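You operate a simulated robot arm through the tools that you are given. There is no shell and no other tool.

Carry out the task below with a simulated robot arm. There is one attempt and no reset: what you move stays moved.

Task
Slacken the strap and lay its steel loop on the lid.
Fine: press the small red button first; free the turntable, turn it half round and lock it again; the load and the pallet's height stay as they are.
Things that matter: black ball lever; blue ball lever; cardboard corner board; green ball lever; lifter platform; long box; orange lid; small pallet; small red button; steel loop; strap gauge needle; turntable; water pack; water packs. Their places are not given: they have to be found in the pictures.

The check looks at the end state, three seconds after you hand in, the way a careful person would. Anything else that was tipped, shoved, dropped, spilled or broken makes it a failure. Lids that push on must go on centred and level and be pressed home; caps that screw on are set level and turned clockwise until they are tight.

Robot
A 7-joint arm with a three-finger gripper, fixed in place. Base frame: the origin is at the foot of the arm, x ahead of it, y to its left, z up; the work surface is at about z = 0.58. Lengths are in m, angles in rad, forces in N, time in s.
Its first joint turns from -2.897 to 2.897 rad. Payload 2.69 kg.
The TCP is the grasp point between the finger pads, 0.03 m short of the fingertips. In the tool frame z runs along the fingers and y along their closing line. The gripper opens to 0.128 m. The gripper's body begins 0.117 m behind the TCP.
Orientation is that of the tool frame in the base frame, as [roll, pitch, yaw] about the fixed x, y, z axes, in that order (R = Rz(yaw) Ry(pitch) Rx(roll)). With the fingers straight down and closing along the base's y, the tool's x points along the base's -x, its y along +y and its z along -z.

Tools
- The arm moves only by the tool jog_arm. Its argument "increments" is a list that holds one entry, the list of rows, each a list of 6 numbers: the shift along the base's x, y, z in m, then the turn, a rotation vector about the base's x, y, z in degrees. In form: [[[dx, dy, dz, wx, wy, wz], ...]]. A call has 1 to 20 rows; each row shifts and turns the commanded pose from where the row before left it. "jaw" is the gripper command, from -1 (fully open) to 1 (shut), values between in proportion, set as the call begins (left out, the last holds). A row lasts 0.2 s, in which the tool goes at most 0.05 m and 0.15 rad; a call with a longer step from one row to the next is refused whole, and so is a gripper value outside its range. Where a pose cannot be reached the arm comes as near as it can. A force on the tool above 90 N (or 10 N above the force at the start of the call, whichever is more), or a blocked arm, ends the call early, and 0.2 s more pass. The fingers move at their own pace and stop on an object; they squeeze with about 41 N. The grip force told is the motor's: it shows also when the fingers shut on nothing. Time passes only in rows, and 0.2 s behind the last, so rows that do not move let the fingers close. The reply holds the time, the measured pose of the TCP, the force on the tool along the base axes, the opening and the grip force, in the units named above and with some noise, with the torque about the TCP (base axes, N m) and any sound that the robot's microphone picked up.
- Cameras (640 x 400 px; columns grow to the right, rows downward): "scene" is fixed at [0.0678, 0.4956, 1.3506]; the picture's right is [-1.00, 0.09, 0.00], its down [-0.07, -0.78, -0.62] and it looks along [-0.05, -0.62, 0.78] (base axes); focal length 214 px, centre (320, 200). "wrist" rides on the gripper at [0.058, 0.054, -0.131] in the tool frame; the picture's right is [-0.68, 0.74, 0.00], its down [-0.62, -0.57, -0.55] and it looks along [-0.40, -0.37, 0.84] (tool axes); focal length 234 px, centre (320, 200).
- camera(camera): a new picture of that camera. It takes no simulated time.
- slide_trunk(by): slides the trunk up (or, below 0, down) by that many m; the arm rides with it, the base frame stays. It gives what a move gives, with no picture.
- point_at(camera, pixels): there is no depth. For up to 12 entries [column, row, z] of the newest picture of that camera ("zoom" is the newest enlarged one), the place [x, y] in the base frame at which the ray of that pixel passes the height z, good to about 0.002 m, but the place of the scene camera against the robot may be out by one fixed shift of up to 0.018 m in any direction. It takes no simulated time.
- zoom(camera, box): a new picture of the part [left, top, right, bottom] of that camera's present view, enlarged. It takes no simulated time.
- sign_off(): hands the job in; it is judged then, once.

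Leave the gripper open and the arm clear of the work at the hand-in unless told otherwise.

The tools are called after "Request:" by a JSON object that holds its "api" and its "payload". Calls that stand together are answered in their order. jog_arm: Moves the arm, as the interface text tells. Its arguments: {"type":"object","properties":{"increments":{"type":"array"},"jaw":{"type":"number"}},"required":["increments"]} The other tools are called the same way: slide_trunk (by) slides the trunk up or down; camera (camera) takes a picture; point_at (camera, pixels) gives the place at which the rays of pixels pass given heights; zoom (camera, box) takes an enlarged picture of a part of a camera's view; sign_off () hands the job in.

At the start:

```text
time: 0.0
position: [0.5769, -0.1109, 1.2877]
ee_rot: [3.14, 0.0, 3.141]
contact_force: [-0.1, -0.2, 0.5]
moment: [0.0, 0.01, 0.03]
finger_gap: 0.1277
grip_force: 0.0
trunk travel left (down, up): [-0.125, 0.225]
```

scene: 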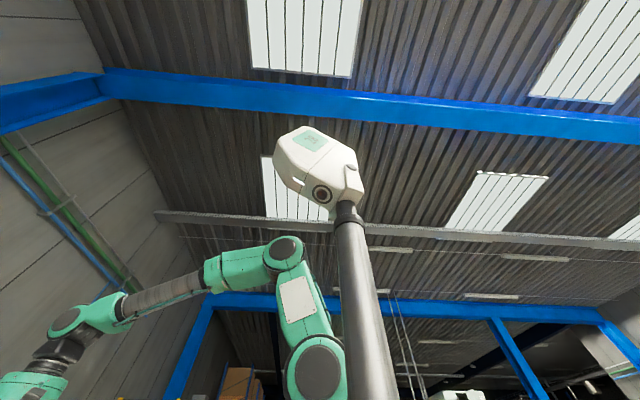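
wrist: 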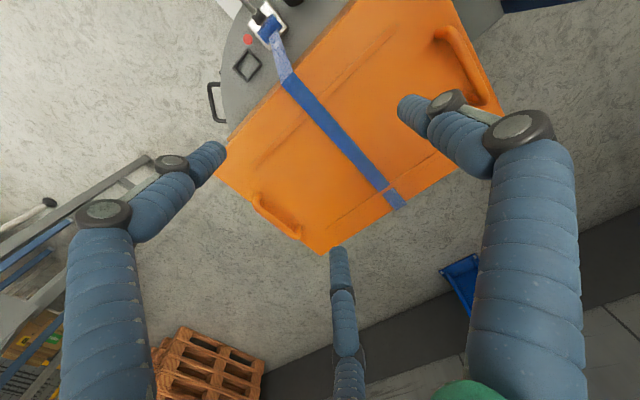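

The scene camera is aimed at the ceiling, so I can't use it for this work. The wrist view shows an orange lid with a blue strap, and a grey disc with a red spot near (248,40). I'll take a closer look through the wrist camera.

Request:
{"api": "zoom", "payload": {"camera": "wrist", "box": [190, 0, 350, 100]}}

Request:
{"api": "zoom", "payload": {"camera": "wrist", "box": [0, 130, 200, 400]}}

Request:
{"api": "zoom", "payload": {"camera": "scene", "box": [320, 280, 640, 400]}}

```text
4.00 times, centred on (270, 50) of wrist
```

zoom: 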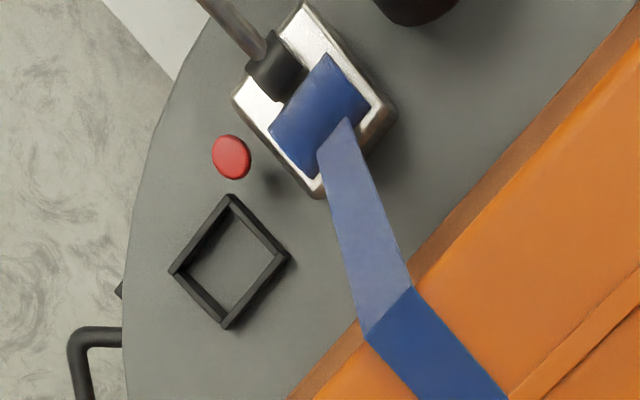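

```text
1.48 times, centred on (100, 265) of wrist
```

zoom: 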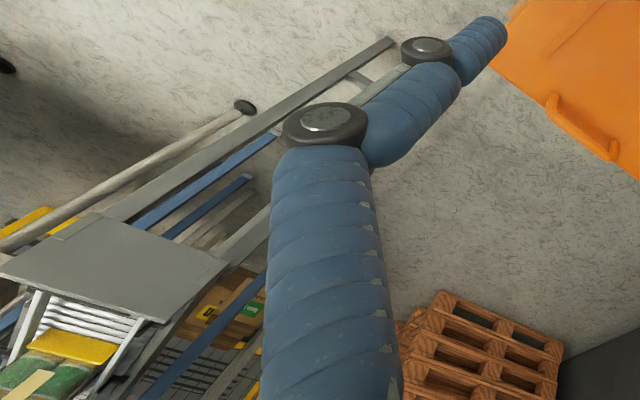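

```text
2.00 times, centred on (480, 340) of scene
```

zoom: 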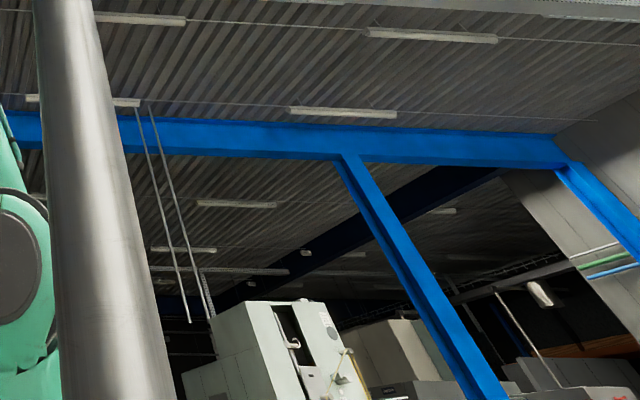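

The wrist view shows a grey turntable carrying a red button, a small black frame, a metal plate with a blue-topped lever, and the strap running over the lid. To see the rest of the surroundings I'll turn the wrist a quarter turn while staying high up.

Request:
{"api": "jog_arm", "payload": {"increments": [[[0, 0, 0, 0, 0, 8], [0, 0, 0, 0, 0, 8], [0, 0, 0, 0, 0, 8], [0, 0, 0, 0, 0, 8], [0, 0, 0, 0, 0, 8], [0, 0, 0, 0, 0, 8], [0, 0, 0, 0, 0, 8], [0, 0, 0, 0, 0, 8], [0, 0, 0, 0, 0, 8], [0, 0, 0, 0, 0, 8], [0, 0, 0, 0, 0, 8]]]}}

Request:
{"api": "camera", "payload": {"camera": "wrist"}}

```text
time: 2.4
position: [0.5778, -0.1097, 1.2858]
ee_rot: [3.141, 0.0, -1.604]
contact_force: [-0.4, -0.3, 0.3]
moment: [-0.01, -0.02, -0.04]
finger_gap: 0.128
grip_force: 0.0
trunk travel left (down, up): [-0.125, 0.225]
```

```text
taken
```

wrist: 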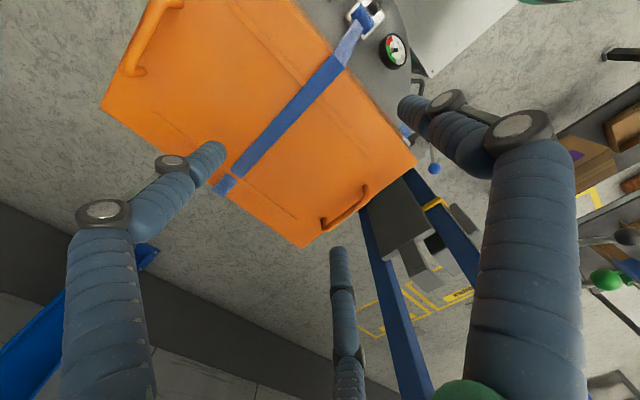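

This view adds a gauge with a needle at (393,48), a blue ball lever at (434,168), a green ball at (608,280) and a black ball near (625,237). I'll zoom in on those, then keep turning.

Request:
{"api": "zoom", "payload": {"camera": "wrist", "box": [330, 0, 490, 100]}}

Request:
{"api": "zoom", "payload": {"camera": "wrist", "box": [340, 110, 500, 310]}}

Request:
{"api": "zoom", "payload": {"camera": "wrist", "box": [540, 20, 640, 400]}}

Request:
{"api": "jog_arm", "payload": {"increments": [[[0, 0, 0, 0, 0, 8], [0, 0, 0, 0, 0, 8], [0, 0, 0, 0, 0, 8], [0, 0, 0, 0, 0, 8], [0, 0, 0, 0, 0, 8], [0, 0, 0, 0, 0, 8], [0, 0, 0, 0, 0, 8]]]}}

Request:
{"api": "camera", "payload": {"camera": "wrist"}}

```text
4.00 times, centred on (410, 50) of wrist
```

zoom: 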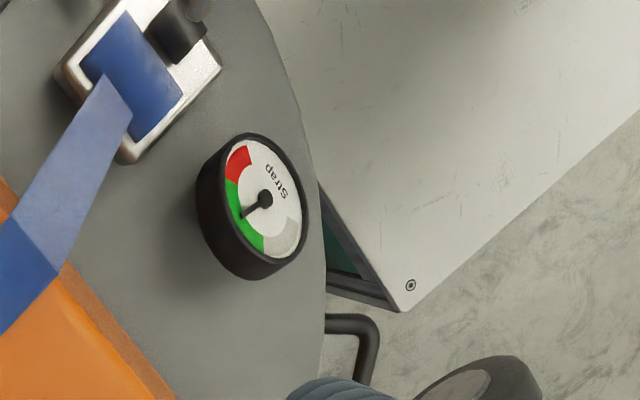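

```text
2.00 times, centred on (420, 210) of wrist
```

zoom: 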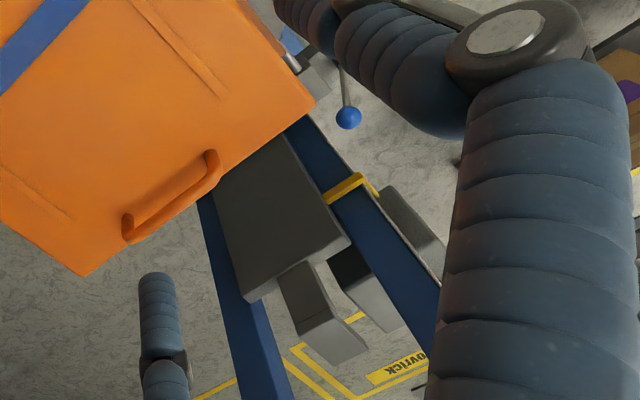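

```text
1.05 times, centred on (590, 210) of wrist (not enlarged: the box is as wide or as high as the picture)
```

zoom: 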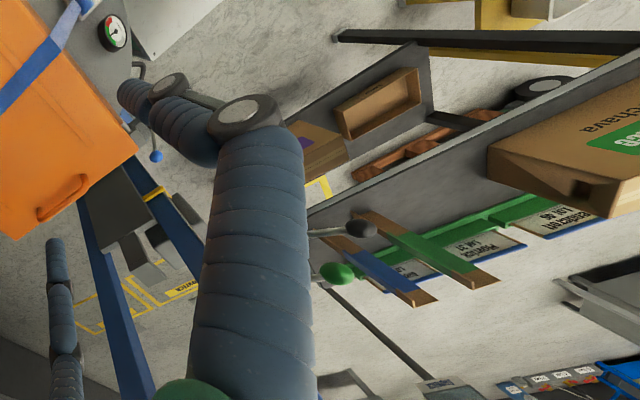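

```text
time: 4.0
position: [0.5771, -0.1093, 1.2877]
ee_rot: [-3.141, -0.002, -0.628]
contact_force: [0.1, 0.3, -0.3]
moment: [0.01, 0.01, 0.0]
finger_gap: 0.1279
grip_force: 0.1
trunk travel left (down, up): [-0.125, 0.225]
```

```text
taken
```

wrist: 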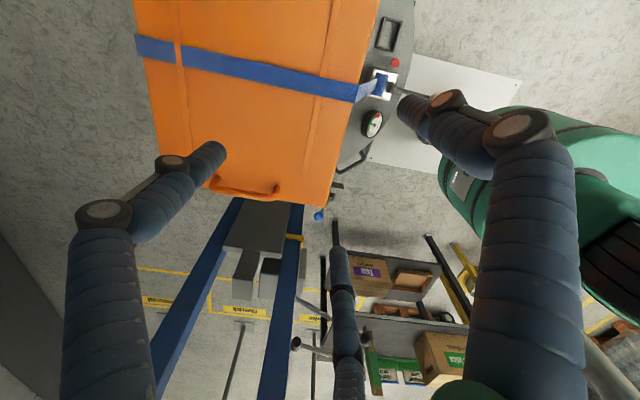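

Turned further, I can see a blue ball at (319,215), what may be a black ball at (295,343), and a red button at (395,63). I'll zoom in on these regions.

Request:
{"api": "zoom", "payload": {"camera": "wrist", "box": [330, 0, 490, 180]}}

Request:
{"api": "zoom", "payload": {"camera": "wrist", "box": [190, 180, 350, 400]}}

Request:
{"api": "zoom", "payload": {"camera": "wrist", "box": [280, 190, 480, 400]}}

Request:
{"api": "point_at", "payload": {"camera": "wrist", "pixels": [[395, 63, 0.8], [395, 63, 0.9], [319, 215, 0.6], [319, 215, 0.8], [295, 343, 0.6], [295, 343, 0.8], [360, 95, 0.9], [175, 55, 0.9], [375, 120, 0.8], [136, 0, 0.9], [325, 205, 0.9], [160, 170, 0.9]]}}

```text
2.22 times, centred on (410, 90) of wrist
```

zoom: 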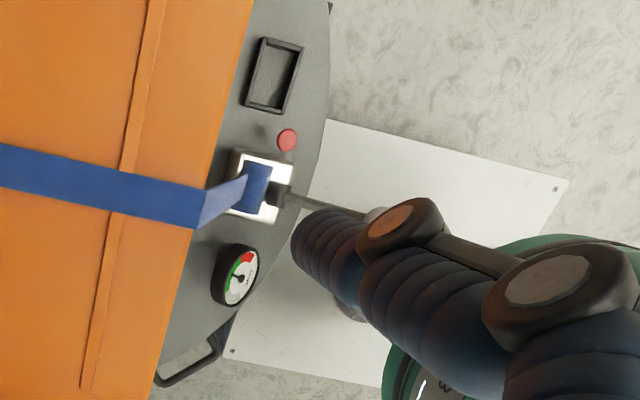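

```text
1.82 times, centred on (270, 290) of wrist
```

zoom: 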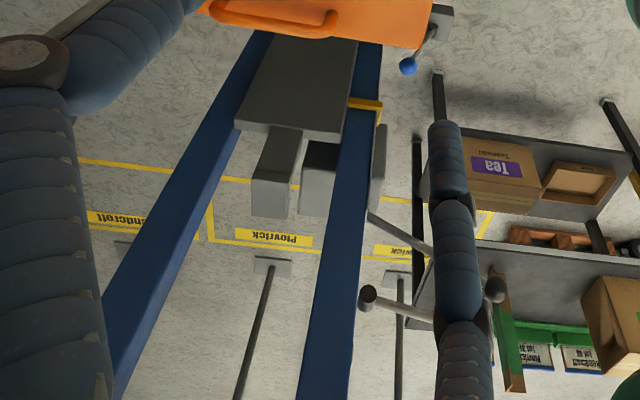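

```text
1.90 times, centred on (380, 295) of wrist
```

zoom: 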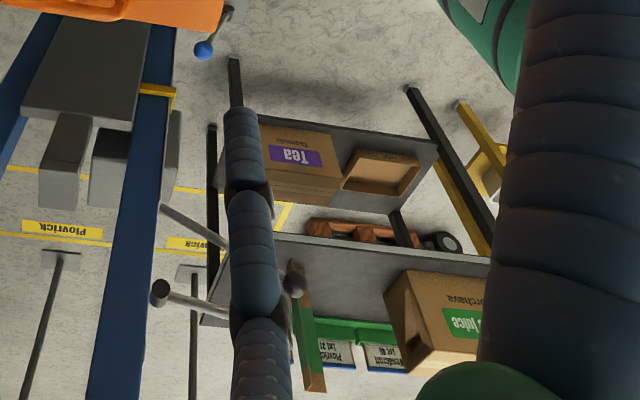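

```text
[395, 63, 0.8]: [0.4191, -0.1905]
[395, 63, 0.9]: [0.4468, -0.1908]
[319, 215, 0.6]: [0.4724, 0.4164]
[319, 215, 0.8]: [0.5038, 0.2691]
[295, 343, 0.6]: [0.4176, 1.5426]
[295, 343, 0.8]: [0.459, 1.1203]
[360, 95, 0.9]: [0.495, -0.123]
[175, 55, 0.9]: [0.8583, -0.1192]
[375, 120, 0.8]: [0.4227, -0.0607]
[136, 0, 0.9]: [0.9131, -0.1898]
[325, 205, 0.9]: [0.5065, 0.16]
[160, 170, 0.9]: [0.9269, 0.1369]
```

The blue ball sits on a lever just off the left front corner of the lid. I'll shift the arm left and look along +y to find the other levers without the fingers covering them.

Request:
{"api": "jog_arm", "payload": {"increments": [[[-0.02, 0.045, 0, 0, 0, 0], [-0.02, 0.045, 0, 0, 0, 0], [-0.02, 0.045, 0, 0, 0, 0], [-0.02, 0.045, 0, 0, 0, 0], [-0.02, 0.045, 0, 0, 0, 0], [-0.02, 0.045, 0, 0, 0, 0], [-0.02, 0.045, 0, 0, 0, 0]]]}}

Request:
{"api": "camera", "payload": {"camera": "wrist"}}

Request:
{"api": "camera", "payload": {"camera": "scene"}}

```text
time: 5.6
position: [0.4382, 0.2035, 1.2888]
ee_rot: [-3.141, 0.001, -0.628]
contact_force: [0.6, 0.6, 0.5]
moment: [0.0, 0.03, -0.03]
finger_gap: 0.1279
grip_force: 0.1
trunk travel left (down, up): [-0.125, 0.225]
```

```text
taken
```

wrist: 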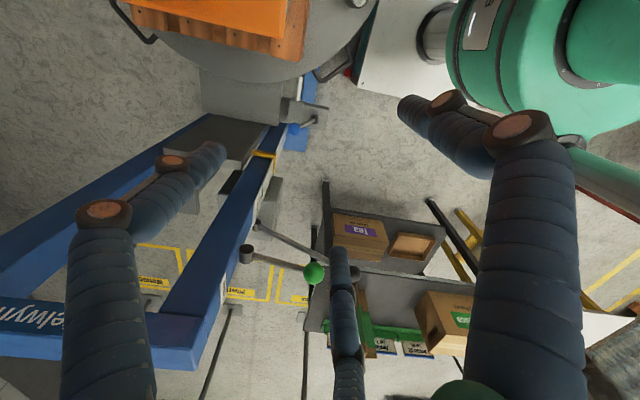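

```text
taken
```

scene: 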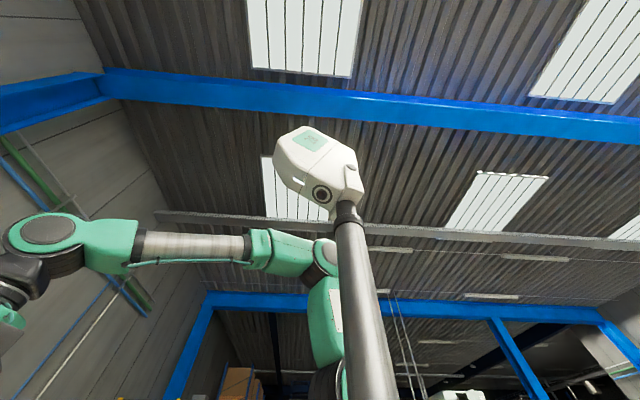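

I can now see a green ball at (314,273) on a rod coming off the blue post, a second rod below it, and a small lever near (316,120). I'll zoom in on these.

Request:
{"api": "zoom", "payload": {"camera": "wrist", "box": [230, 50, 390, 150]}}

Request:
{"api": "zoom", "payload": {"camera": "wrist", "box": [200, 200, 360, 300]}}

Request:
{"api": "zoom", "payload": {"camera": "wrist", "box": [120, 0, 440, 150]}}

Request:
{"api": "zoom", "payload": {"camera": "wrist", "box": [0, 100, 300, 400]}}

```text
4.00 times, centred on (310, 100) of wrist
```

zoom: 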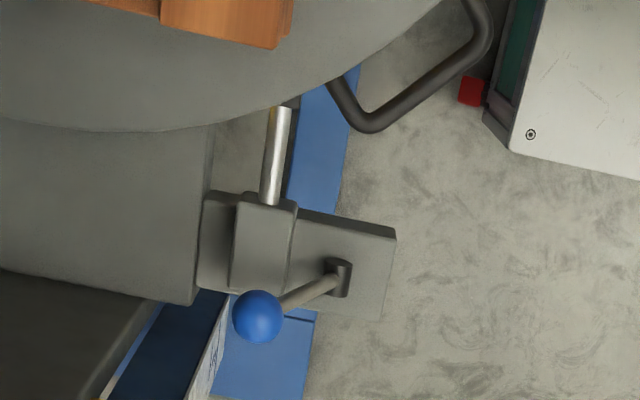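

```text
4.00 times, centred on (280, 250) of wrist
```

zoom: 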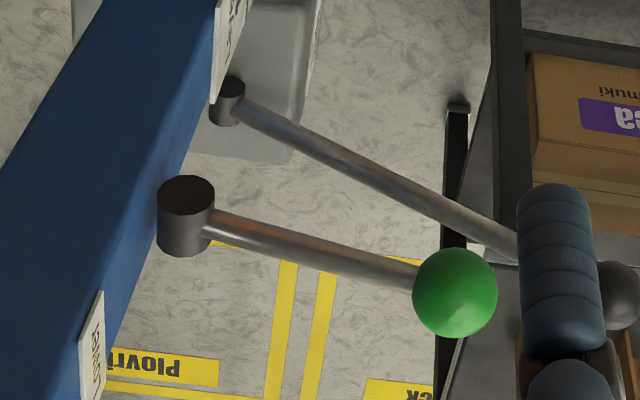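

```text
2.00 times, centred on (280, 75) of wrist
```

zoom: 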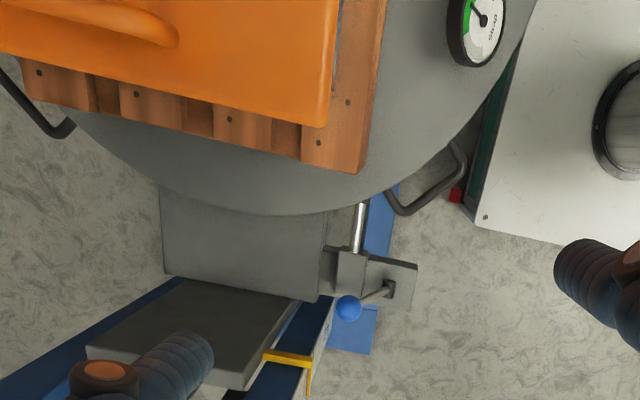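

```text
1.33 times, centred on (150, 250) of wrist
```

zoom: 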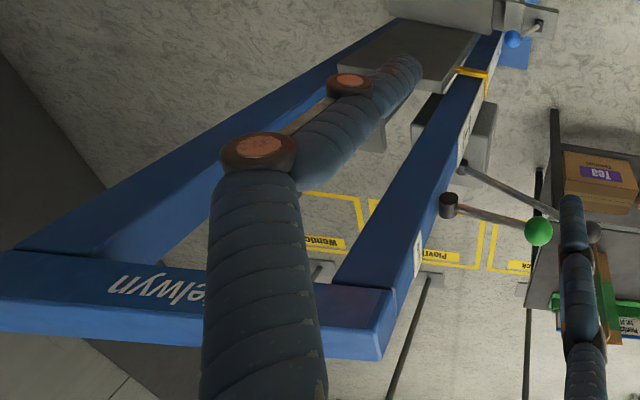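

From two views I've worked out rough positions: green ball (0.395,0.466,1.135), black ball (0.266,0.608,1.00), blue ball (0.488,0.345,0.695), lid top at about z=0.97, and turntable top at about z=0.58 with the red button near (0.358,-0.197). Next I'll pull back toward the base and look forward at the near side of the turntable, to study the strap, loop and gauge.

Request:
{"api": "jog_arm", "payload": {"increments": [[[-0.0145, -0.0233, -0.008, 0, 0, -7.8], [-0.0145, -0.0233, -0.008, 0, 0, -7.8], [-0.0145, -0.0233, -0.008, 0, 0, -7.8], [-0.0145, -0.0233, -0.008, 0, 0, -7.8], [-0.0145, -0.0233, -0.008, 0, 0, -7.8], [-0.0145, -0.0233, -0.008, 0, 0, -7.8], [-0.0145, -0.0233, -0.008, 0, 0, -7.8], [-0.0145, -0.0233, -0.008, 0, 0, -7.8], [-0.0145, -0.0233, -0.008, 0, 0, -7.8], [-0.0145, -0.0233, -0.008, 0, 0, -7.8], [-0.0145, -0.0233, -0.008, 0, 0, -7.8], [-0.0145, -0.0233, -0.008, 0, 0, -7.8], [-0.0145, -0.0233, -0.008, 0, 0, -7.8]]]}}

Request:
{"api": "camera", "payload": {"camera": "wrist"}}

```text
time: 8.4
position: [0.2477, -0.0997, 1.1842]
ee_rot: [-3.141, 0.0, -2.401]
contact_force: [0.7, 0.5, -0.1]
moment: [0.04, 0.01, 0.0]
finger_gap: 0.1279
grip_force: 0.1
trunk travel left (down, up): [-0.125, 0.225]
```

```text
taken
```

wrist: 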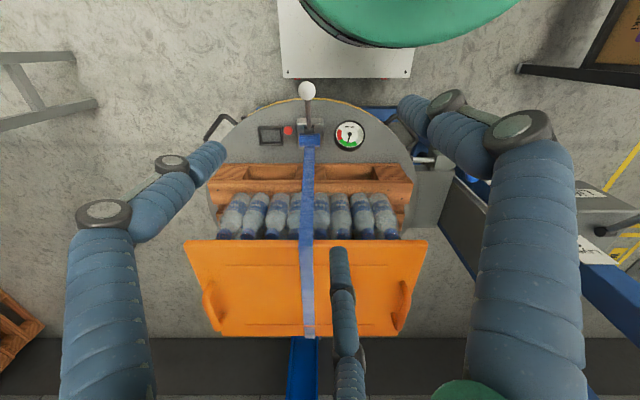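

This is a good view: the strap comes down the front of the water packs to a fitting with a white-ball lever at (307,90), beside the gauge (349,135) and the red button (288,130). I'll zoom in.

Request:
{"api": "zoom", "payload": {"camera": "wrist", "box": [230, 75, 390, 175]}}

Request:
{"api": "zoom", "payload": {"camera": "wrist", "box": [280, 80, 340, 150]}}

Request:
{"api": "zoom", "payload": {"camera": "wrist", "box": [180, 150, 440, 350]}}

Request:
{"api": "zoom", "payload": {"camera": "wrist", "box": [380, 120, 640, 320]}}

```text
4.00 times, centred on (310, 125) of wrist
```

zoom: 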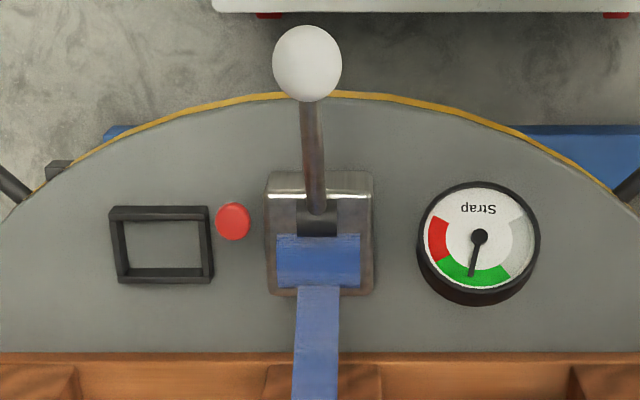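

```text
5.71 times, centred on (310, 115) of wrist
```

zoom: 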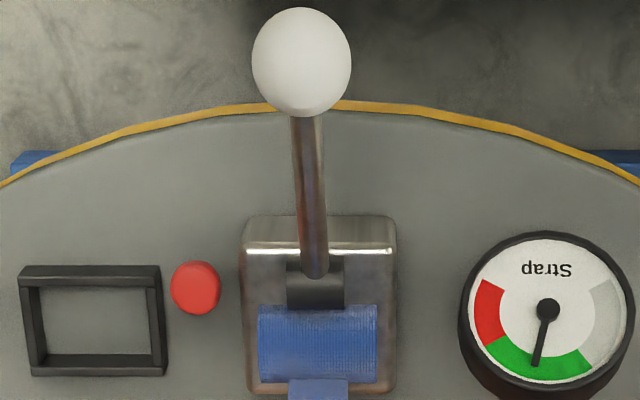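

```text
2.00 times, centred on (310, 250) of wrist
```

zoom: 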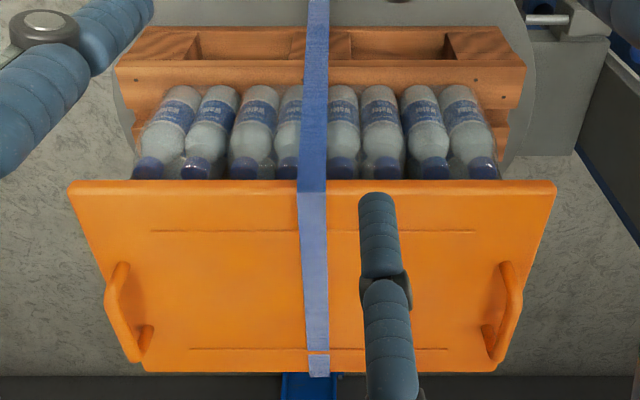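

```text
2.00 times, centred on (510, 220) of wrist
```

zoom: 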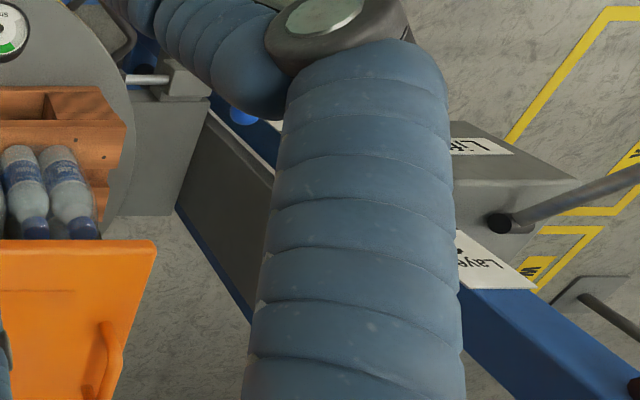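

The fitting is a small winch with a spool and a white-ball lever, the gauge needle is in the green band, and the mast levers carry cards that start with "Li.." and "Laye..". I'll move left to read those cards.

Request:
{"api": "jog_arm", "payload": {"increments": [[[0, 0.045, 0, 0, 0, 0], [0, 0.045, 0, 0, 0, 0], [0, 0.045, 0, 0, 0, 0], [0, 0.045, 0, 0, 0, 0], [0, 0.045, 0, 0, 0, 0], [0, 0.045, 0, 0, 0, 0]]]}}

Request:
{"api": "camera", "payload": {"camera": "wrist"}}

```text
time: 9.8
position: [0.2473, 0.1737, 1.1808]
ee_rot: [-3.141, 0.001, -2.399]
contact_force: [-0.4, 0.4, 0.0]
moment: [0.0, -0.05, -0.03]
finger_gap: 0.1282
grip_force: 0.1
trunk travel left (down, up): [-0.125, 0.225]
```

```text
taken
```

wrist: 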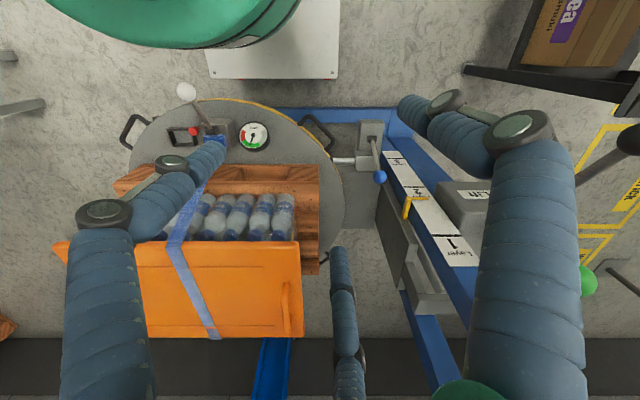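

Request:
{"api": "zoom", "payload": {"camera": "wrist", "box": [330, 100, 490, 280]}}

Request:
{"api": "zoom", "payload": {"camera": "wrist", "box": [560, 90, 640, 310]}}

Request:
{"api": "zoom", "payload": {"camera": "wrist", "box": [300, 100, 400, 200]}}

```text
2.22 times, centred on (410, 190) of wrist
```

zoom: 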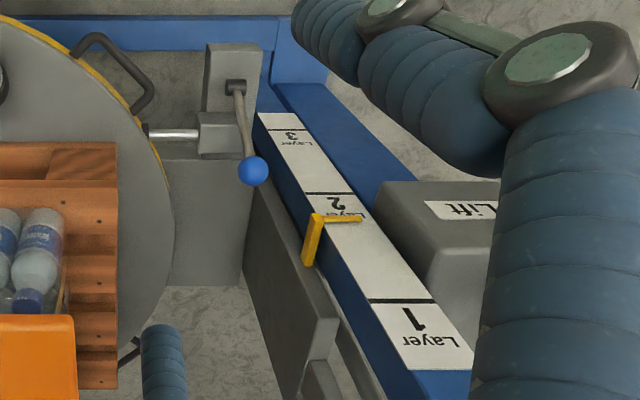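

```text
1.82 times, centred on (600, 200) of wrist
```

zoom: 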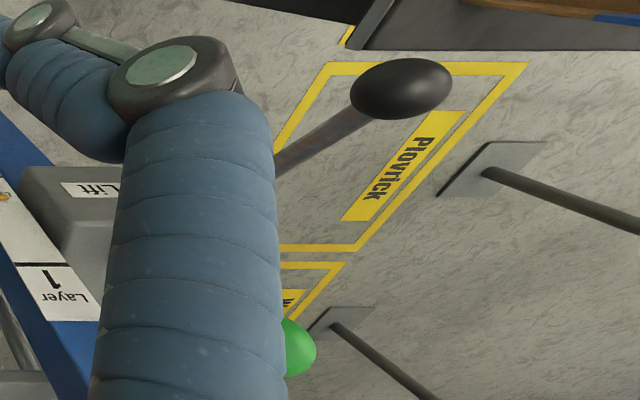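

```text
4.00 times, centred on (350, 150) of wrist
```

zoom: 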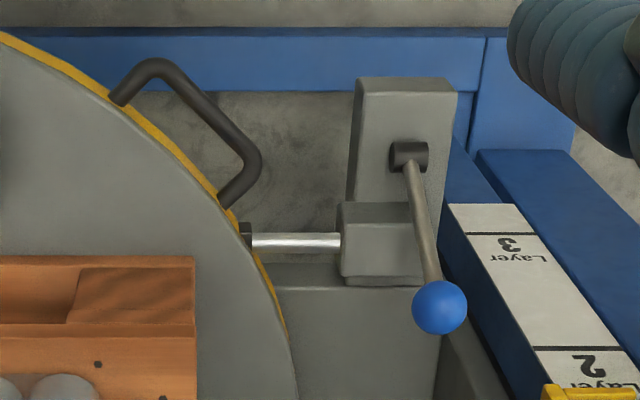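

The blue lever drives a steel pin into the turntable's edge, so that's the turntable lock. The mast scale reads Layer 1/2/3 with the yellow pointer at Layer 2, and the box beside it is marked "Lift". I want to read what the green lever does, so I'll go up and left.

Request:
{"api": "jog_arm", "payload": {"increments": [[[-0.01, 0.03, 0.035, 0, 0, 0], [-0.01, 0.03, 0.035, 0, 0, 0], [-0.01, 0.03, 0.035, 0, 0, 0], [-0.01, 0.03, 0.035, 0, 0, 0], [-0.01, 0.03, 0.035, 0, 0, 0], [-0.01, 0.03, 0.0, 0, 0, 0], [-0.01, 0.03, 0.0, 0, 0, 0]]]}}

Request:
{"api": "camera", "payload": {"camera": "wrist"}}

```text
time: 11.4
position: [0.1797, 0.3827, 1.3572]
ee_rot: [3.141, 0.001, -2.399]
contact_force: [0.5, 0.6, 0.2]
moment: [0.0, 0.0, -0.01]
finger_gap: 0.128
grip_force: 0.1
trunk travel left (down, up): [-0.125, 0.225]
```

```text
taken
```

wrist: 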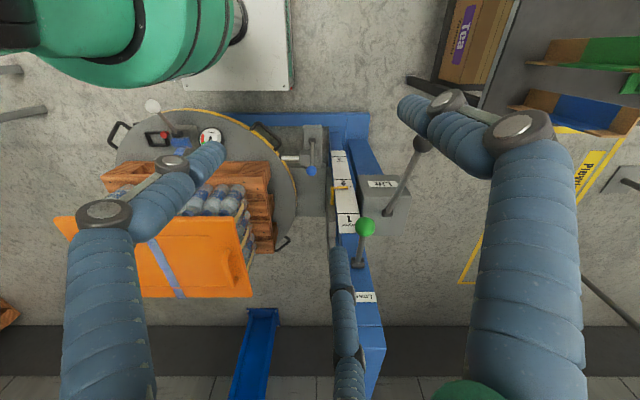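

Request:
{"api": "zoom", "payload": {"camera": "wrist", "box": [310, 120, 450, 310]}}

Request:
{"api": "zoom", "payload": {"camera": "wrist", "box": [335, 200, 415, 320]}}

Request:
{"api": "zoom", "payload": {"camera": "wrist", "box": [220, 100, 340, 260]}}

Request:
{"api": "zoom", "payload": {"camera": "wrist", "box": [100, 90, 240, 180]}}

```text
2.11 times, centred on (380, 215) of wrist
```

zoom: 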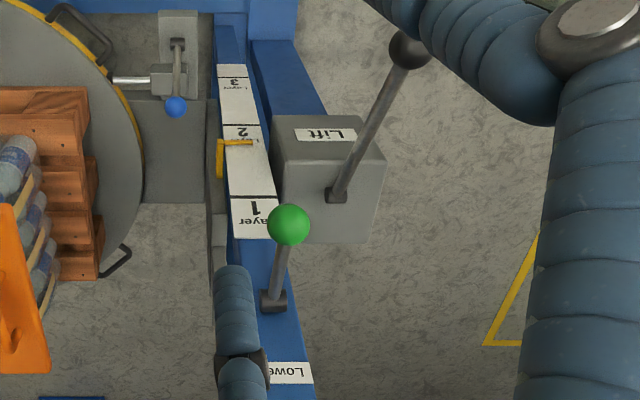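

```text
3.33 times, centred on (375, 260) of wrist
```

zoom: 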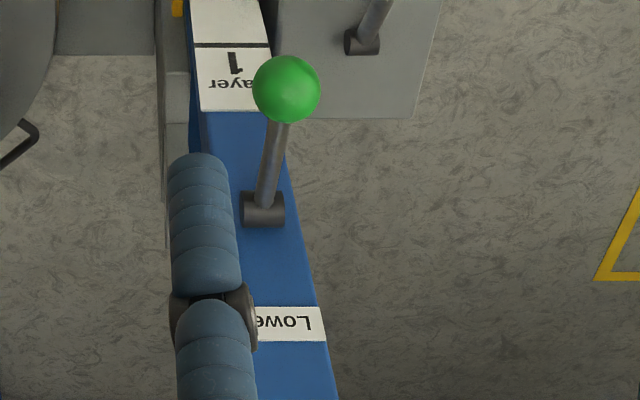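

```text
2.50 times, centred on (280, 180) of wrist
```

zoom: 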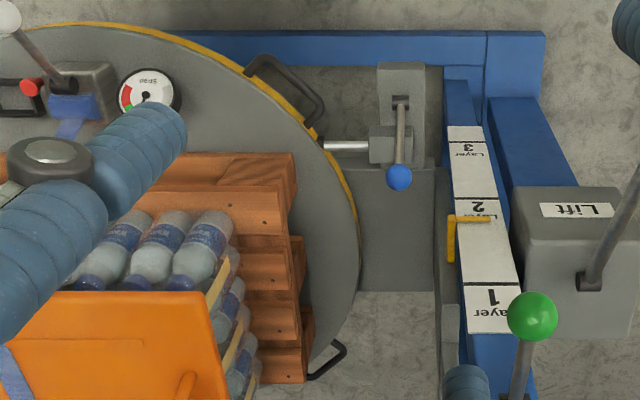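

```text
4.44 times, centred on (170, 135) of wrist
```

zoom: 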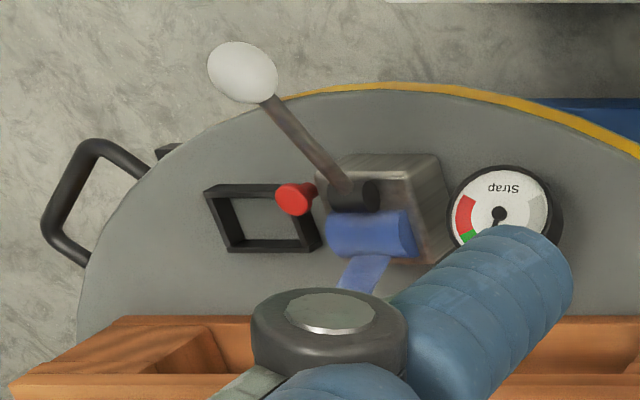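

The black lever is marked "Lift" and the green one "Lower", so I won't touch either. Blue is the turntable pin. To see how the strap ends on the far side, I'll go over the lid at height and look back toward the base.

Request:
{"api": "jog_arm", "payload": {"increments": [[[0.03, -0.028, 0, 0, 0, -8], [0.03, -0.028, 0, 0, 0, -8], [0.03, -0.028, 0, 0, 0, -8], [0.03, -0.028, 0, 0, 0, -8], [0.03, -0.028, 0, 0, 0, -8], [0.03, -0.028, 0, 0, 0, -8], [0.03, -0.028, 0, 0, 0, -8], [0.03, -0.028, 0, 0, 0, -8], [0.03, -0.028, 0, 0, 0, -8], [0.03, -0.028, 0, 0, 0, -8], [0.03, -0.028, 0, 0, 0, -8], [0.03, -0.028, 0, 0, 0, -8], [0.03, -0.028, 0, 0, 0, -8], [0.03, -0.028, 0, 0, 0, -8], [0.03, -0.028, 0, 0, 0, -8], [0.03, -0.028, 0, 0, 0, -8], [0.03, -0.028, 0, 0, 0, -8], [0.03, -0.028, 0, 0, 0, -8]]]}}

Request:
{"api": "camera", "payload": {"camera": "wrist"}}

```text
time: 15.2
position: [0.7201, -0.1219, 1.3588]
ee_rot: [3.141, 0.001, 1.369]
contact_force: [-0.2, 0.1, -1.1]
moment: [0.0, 0.0, -0.01]
finger_gap: 0.1278
grip_force: 0.0
trunk travel left (down, up): [-0.125, 0.225]
```

```text
taken
```

wrist: 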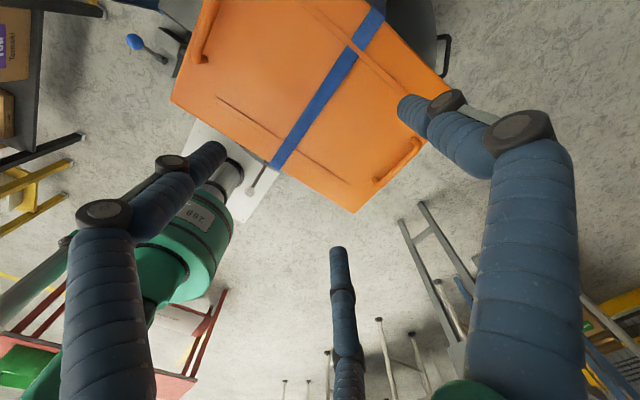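

Now I'll go further out and turn the rest of the way, to look at the far side of the load.

Request:
{"api": "jog_arm", "payload": {"increments": [[[0.03, 0, -0.01, 0, 0, -7.5], [0.03, 0, -0.01, 0, 0, -7.5], [0.03, 0, -0.01, 0, 0, -7.5], [0.03, 0, -0.01, 0, 0, -7.5], [0.03, 0, -0.01, 0, 0, -6], [0.02, 0, -0.01, 0, 0, 0]]]}}

Request:
{"api": "camera", "payload": {"camera": "wrist"}}

```text
time: 16.6
position: [0.8884, -0.1215, 1.2985]
ee_rot: [-3.141, 0.0, 0.741]
contact_force: [0.3, -0.5, -0.3]
moment: [0.0, 0.03, -0.02]
finger_gap: 0.1279
grip_force: 0.0
trunk travel left (down, up): [-0.125, 0.225]
```

```text
taken
```

wrist: 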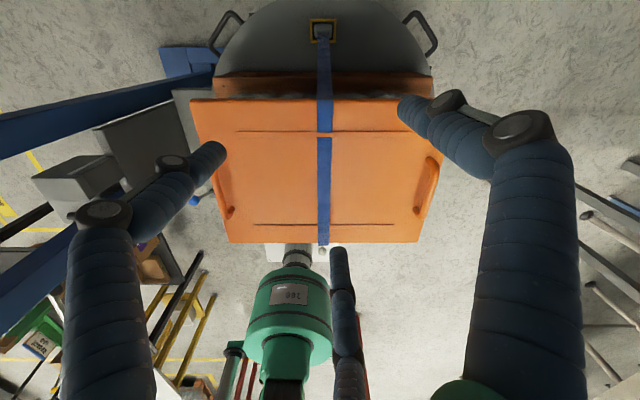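

The strap's far end reaches the turntable at a square fitting at (323,30). I'll zoom in on it and on the blue lever area.

Request:
{"api": "zoom", "payload": {"camera": "wrist", "box": [283, 5, 363, 55]}}

Request:
{"api": "zoom", "payload": {"camera": "wrist", "box": [190, 0, 450, 160]}}

Request:
{"api": "zoom", "payload": {"camera": "wrist", "box": [170, 90, 450, 270]}}

Request:
{"api": "point_at", "payload": {"camera": "wrist", "pixels": [[192, 102, 0.97], [428, 98, 0.97], [203, 240, 0.97], [418, 240, 0.97], [323, 30, 0.6], [323, 30, 0.65], [323, 98, 0.97], [323, 243, 0.97]]}}

```text
8.00 times, centred on (323, 30) of wrist
```

zoom: 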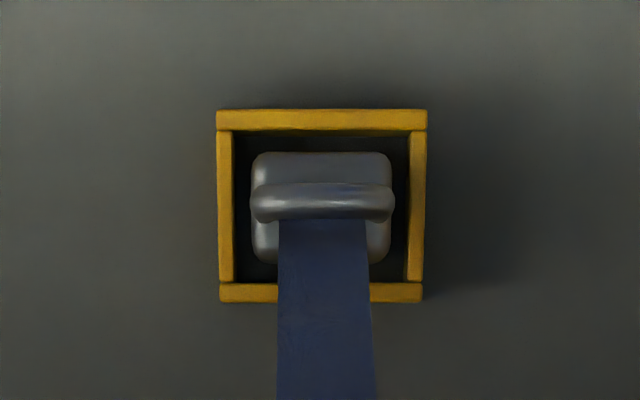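

```text
2.46 times, centred on (320, 80) of wrist
```

zoom: 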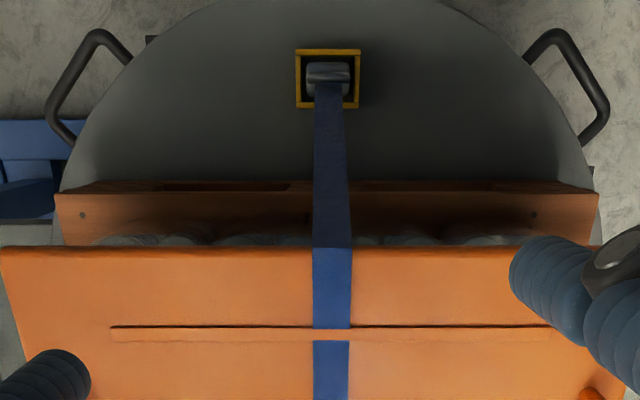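

```text
2.22 times, centred on (310, 180) of wrist
```

zoom: 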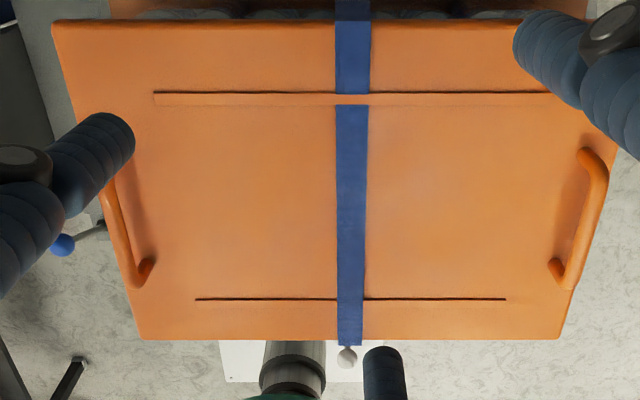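

```text
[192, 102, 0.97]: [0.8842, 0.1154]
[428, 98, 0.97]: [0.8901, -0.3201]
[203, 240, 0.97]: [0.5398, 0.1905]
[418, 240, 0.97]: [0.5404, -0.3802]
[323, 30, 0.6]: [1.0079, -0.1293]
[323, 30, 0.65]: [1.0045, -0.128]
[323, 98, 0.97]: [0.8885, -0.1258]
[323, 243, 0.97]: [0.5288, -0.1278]
```

The steel loop is hooked on a fitting inside a yellow frame on the far side, at about (1.005,-0.128). A half turn would bring it to about x=0.395, within reach. The button works out at about (0.37,-0.195, z=0.63). I'll close the gripper up here, away from everything, to see what the shut fingers look like.

Request:
{"api": "jog_arm", "payload": {"increments": [[[-0.04, 0, 0, 0, 0, 0], [-0.04, 0, 0, 0, 0, 0], [-0.04, 0, 0, 0, 0, 0], [-0.04, 0, 0, 0, 0, 0]]], "jaw": 1}}

Request:
{"api": "camera", "payload": {"camera": "wrist"}}

Request:
{"api": "camera", "payload": {"camera": "scene"}}

```text
time: 17.6
position: [0.7312, -0.1194, 1.3]
ee_rot: [3.14, 0.001, 0.744]
contact_force: [0.4, -1.0, 0.2]
moment: [0.01, 0.02, -0.02]
finger_gap: 0.0022
grip_force: 31.1
trunk travel left (down, up): [-0.125, 0.225]
```

```text
taken
```

wrist: 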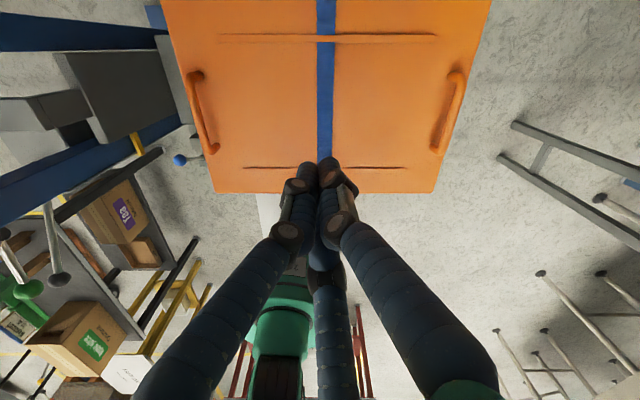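

```text
taken
```

scene: 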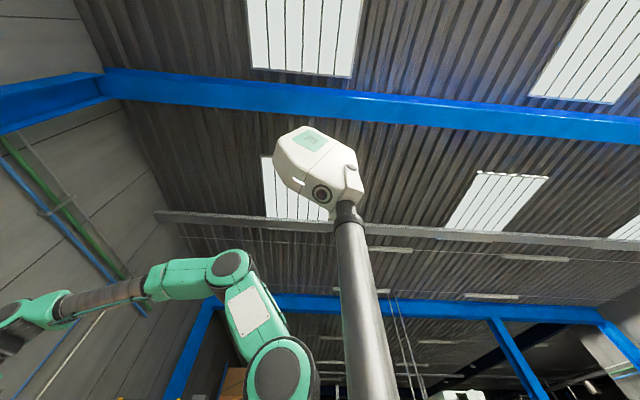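

Shut, the fingers meet at one point, at pixel (320,168), which makes a good pusher. I'll move over the red button at height, turning back to the forward-looking yaw.

Request:
{"api": "jog_arm", "payload": {"increments": [[[-0.0195, -0.004, 0, 0, 0, 8.2], [-0.0195, -0.004, 0, 0, 0, 8.2], [-0.0195, -0.004, 0, 0, 0, 8.2], [-0.0195, -0.004, 0, 0, 0, 8.2], [-0.0195, -0.004, 0, 0, 0, 8.2], [-0.0195, -0.004, 0, 0, 0, 8.2], [-0.0195, -0.004, 0, 0, 0, 8.2], [-0.0195, -0.004, 0, 0, 0, 8.2], [-0.0195, -0.004, 0, 0, 0, 8.2], [-0.0195, -0.004, 0, 0, 0, 8.2], [-0.0195, -0.004, 0, 0, 0, 8.2], [-0.0195, -0.004, 0, 0, 0, 8.2], [-0.0195, -0.004, 0, 0, 0, 8.2], [-0.0195, -0.004, 0, 0, 0, 8.2], [-0.0195, -0.004, 0, 0, 0, 8.2], [-0.0195, -0.004, 0, 0, 0, 8.2], [-0.0195, -0.004, 0, 0, 0, 8.2], [-0.0195, -0.004, 0, 0, 0, 8.2], [0, 0, 0, 0, 0, 8.2], [0, 0, 0, 0, 0, 8.2]]]}}

Request:
{"api": "jog_arm", "payload": {"increments": [[[0, 0, -0.04, 0, 0, 8], [0, 0, -0.04, 0, 0, 8], [0, 0, -0.04, 0, 0, 0], [0, 0, -0.04, 0, 0, 0], [0, 0, -0.04, 0, 0, 0], [0, 0, -0.04, 0, 0, 0], [0, 0, -0.04, 0, 0, 0]]]}}

Request:
{"api": "camera", "payload": {"camera": "wrist"}}

```text
time: 21.8
position: [0.3786, -0.1938, 1.2996]
ee_rot: [-3.14, 0.001, -2.677]
contact_force: [0.4, -0.3, 0.7]
moment: [0.02, 0.02, 0.0]
finger_gap: 0.002
grip_force: 31.0
trunk travel left (down, up): [-0.125, 0.225]
```

```text
time: 23.4
position: [0.3787, -0.1955, 1.0186]
ee_rot: [-3.141, 0.0, -2.398]
contact_force: [0.7, -0.3, 1.0]
moment: [-0.03, -0.03, -0.01]
finger_gap: 0.0023
grip_force: 31.5
trunk travel left (down, up): [-0.125, 0.225]
```

```text
taken
```

wrist: 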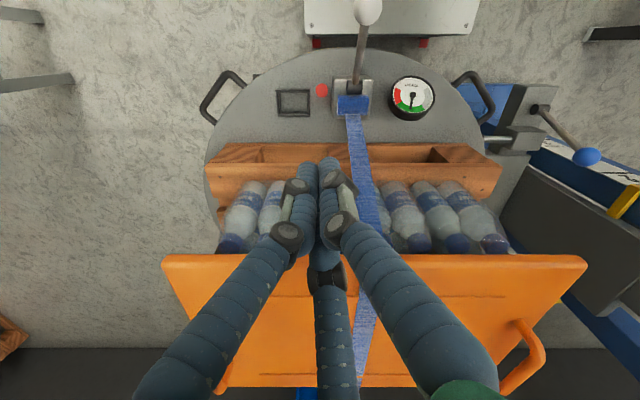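

The button now shows at about (321,91). I'll zoom to fix its centre and compute its place at a few heights.

Request:
{"api": "zoom", "payload": {"camera": "wrist", "box": [270, 60, 390, 135]}}

Request:
{"api": "point_at", "payload": {"camera": "wrist", "pixels": [[321, 91, 0.6], [321, 91, 0.62], [321, 91, 0.64], [367, 10, 0.72], [353, 85, 0.66], [412, 97, 0.6], [293, 103, 0.6]]}}

```text
5.33 times, centred on (330, 98) of wrist
```

zoom: 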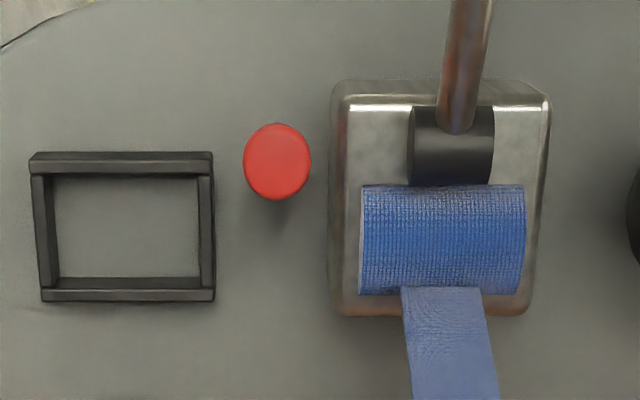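

```text
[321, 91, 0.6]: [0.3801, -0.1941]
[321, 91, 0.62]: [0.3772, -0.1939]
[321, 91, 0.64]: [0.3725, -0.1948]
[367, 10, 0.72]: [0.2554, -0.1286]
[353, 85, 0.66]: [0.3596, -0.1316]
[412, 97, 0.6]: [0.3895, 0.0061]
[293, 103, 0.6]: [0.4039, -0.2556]
```

The button's red cap is about 13 mm in radius, with roughly 9 mm between it and the winch housing. I'll come down above it to just short of contact and check alignment.

Request:
{"api": "jog_arm", "payload": {"increments": [[[-0.001, -0.0005, -0.04, 0, 0, 0], [-0.001, -0.0005, -0.04, 0, 0, 0], [0, 0, -0.04, 0, 0, 0], [0, 0, -0.04, 0, 0, 0], [0, 0, -0.04, 0, 0, 0], [0, 0, -0.04, 0, 0, 0], [0, 0, -0.04, 0, 0, 0], [0, 0, -0.03, 0, 0, 0]]]}}

Request:
{"api": "camera", "payload": {"camera": "wrist"}}

```text
time: 25.2
position: [0.3762, -0.1952, 0.7107]
ee_rot: [-3.139, 0.0, -2.397]
contact_force: [0.6, -0.3, 1.1]
moment: [0.02, -0.01, 0.01]
finger_gap: 0.0021
grip_force: 30.7
trunk travel left (down, up): [-0.125, 0.225]
```

```text
taken
```

wrist: 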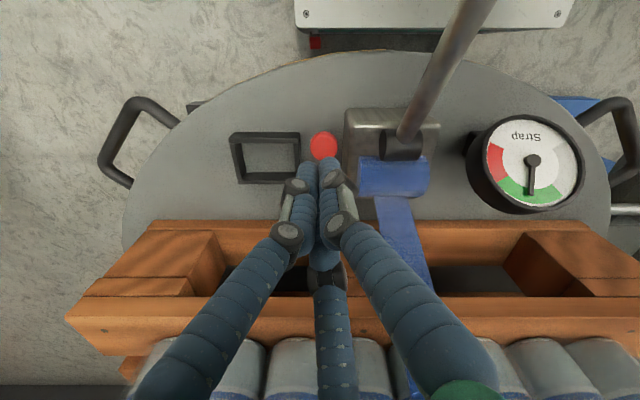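

From two heights the button top comes out at z≈0.62, x≈0.377, directly under the tip. I'll go down to just above it, then press in small steps while watching the force.

Request:
{"api": "jog_arm", "payload": {"increments": [[[0.001, -0.001, -0.025, 0, 0, 0], [0, 0, -0.02, 0, 0, 0], [0, 0, -0.008, 0, 0, 0]]]}}

Request:
{"api": "jog_arm", "payload": {"increments": [[[0, 0, -0.004, 0, 0, 0], [0, 0, -0.003, 0, 0, 0], [0, 0, -0.003, 0, 0, 0]]]}}

Request:
{"api": "camera", "payload": {"camera": "wrist"}}

```text
time: 26.0
position: [0.3766, -0.197, 0.6575]
ee_rot: [-3.14, 0.001, -2.397]
contact_force: [-5.7, -1.6, 31.6]
moment: [0.14, 0.3, 0.2]
finger_gap: 0.0061
grip_force: 31.3
trunk travel left (down, up): [-0.125, 0.225]
```

```text
time: 26.6
position: [0.3786, -0.1974, 0.6577]
ee_rot: [-3.132, 0.004, -2.397]
contact_force: [-16.5, 7.4, 52.8]
moment: [0.35, 0.73, 0.05]
finger_gap: 0.0061
grip_force: 31.8
trunk travel left (down, up): [-0.125, 0.225]
stopped in row 3: the force on the tool passed its limit at 95 N (the readings are from after the stop); the commanded pose is now the measured one
```

```text
taken
```

wrist: 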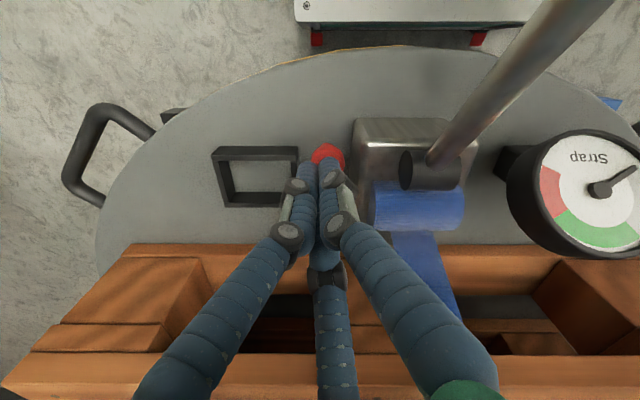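

The gauge needle has swung out of green toward the grey side, so pressing the button slackened the strap. I'll lift off and check that the needle stays there.

Request:
{"api": "jog_arm", "payload": {"increments": [[[0, 0, 0.01, 0, 0, 0], [0, 0, 0.03, 0, 0, 0], [0, 0, 0.04, 0, 0, 0], [0, 0, 0.04, 0, 0, 0], [0, 0, 0.04, 0, 0, 0], [0, 0, 0.04, 0, 0, 0], [0, 0, 0.04, 0, 0, 0], [0, 0, 0.04, 0, 0, 0], [0, 0, 0.04, 0, 0, 0]]]}}

Request:
{"api": "camera", "payload": {"camera": "wrist"}}

Request:
{"api": "zoom", "payload": {"camera": "wrist", "box": [230, 20, 450, 160]}}

```text
time: 28.6
position: [0.3767, -0.1973, 0.9696]
ee_rot: [3.141, 0.0, -2.399]
contact_force: [1.2, -0.7, -0.4]
moment: [0.03, 0.06, -0.01]
finger_gap: 0.0022
grip_force: 31.6
trunk travel left (down, up): [-0.125, 0.225]
```

```text
taken
```

wrist: 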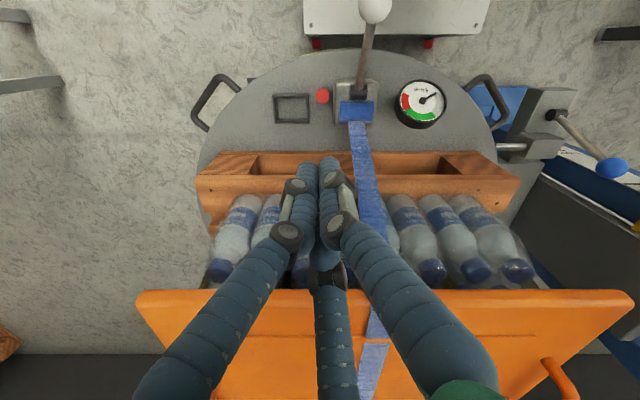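

```text
2.86 times, centred on (340, 90) of wrist
```

zoom: 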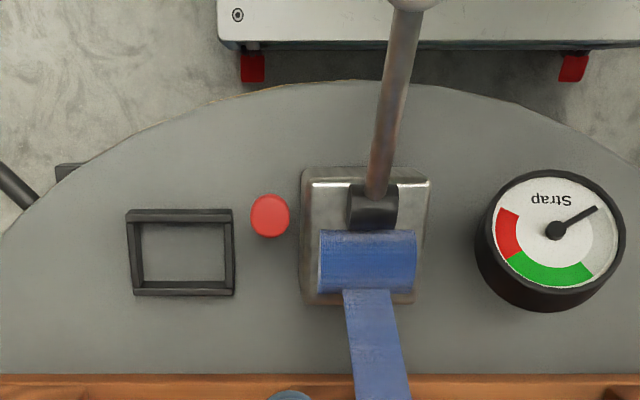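

The needle has stayed in the grey zone, so the strap is slack. The turntable lock is next: the blue lever's pivot is about (0.419,0.351,0.545) and its ball about (0.486,0.354,0.70), so it swings in the x-z plane. I'll move over for a closer look.

Request:
{"api": "jog_arm", "payload": {"increments": [[[-0.015, 0.045, 0.02, 0, 0, 0], [-0.015, 0.045, 0.02, 0, 0, 0], [-0.01, 0.048, 0.01, 0, 0, 0], [-0.01, 0.048, 0.01, 0, 0, 0], [-0.01, 0.048, 0, 0, 0, 0], [0, 0.048, 0, 0, 0, 0], [0, 0.048, 0, 0, 0, 0], [0, 0.048, 0, 0, 0, 0], [0, 0.048, 0, 0, 0, 0], [0, 0.048, 0, 0, 0, 0]]], "jaw": 1}}

Request:
{"api": "camera", "payload": {"camera": "wrist"}}

Request:
{"api": "zoom", "payload": {"camera": "wrist", "box": [220, 40, 420, 180]}}

```text
refused: row 1 steps farther than a row can; nothing moved
```

```text
taken
```

wrist: 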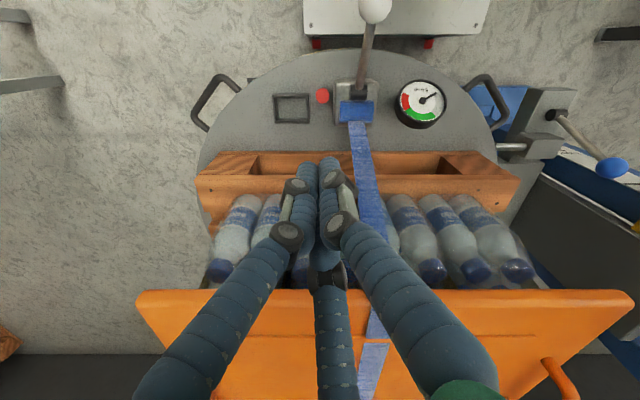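

```text
2.86 times, centred on (320, 110) of wrist
```

zoom: 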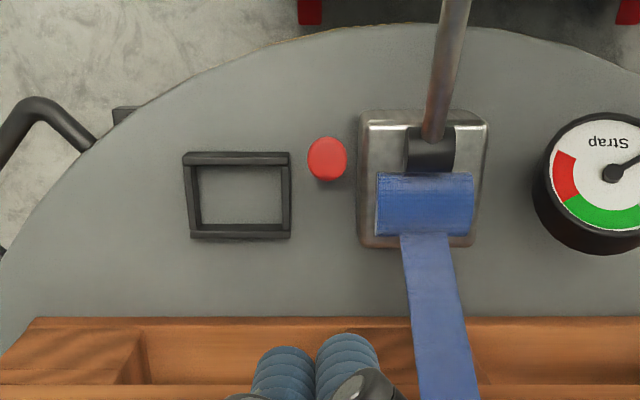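

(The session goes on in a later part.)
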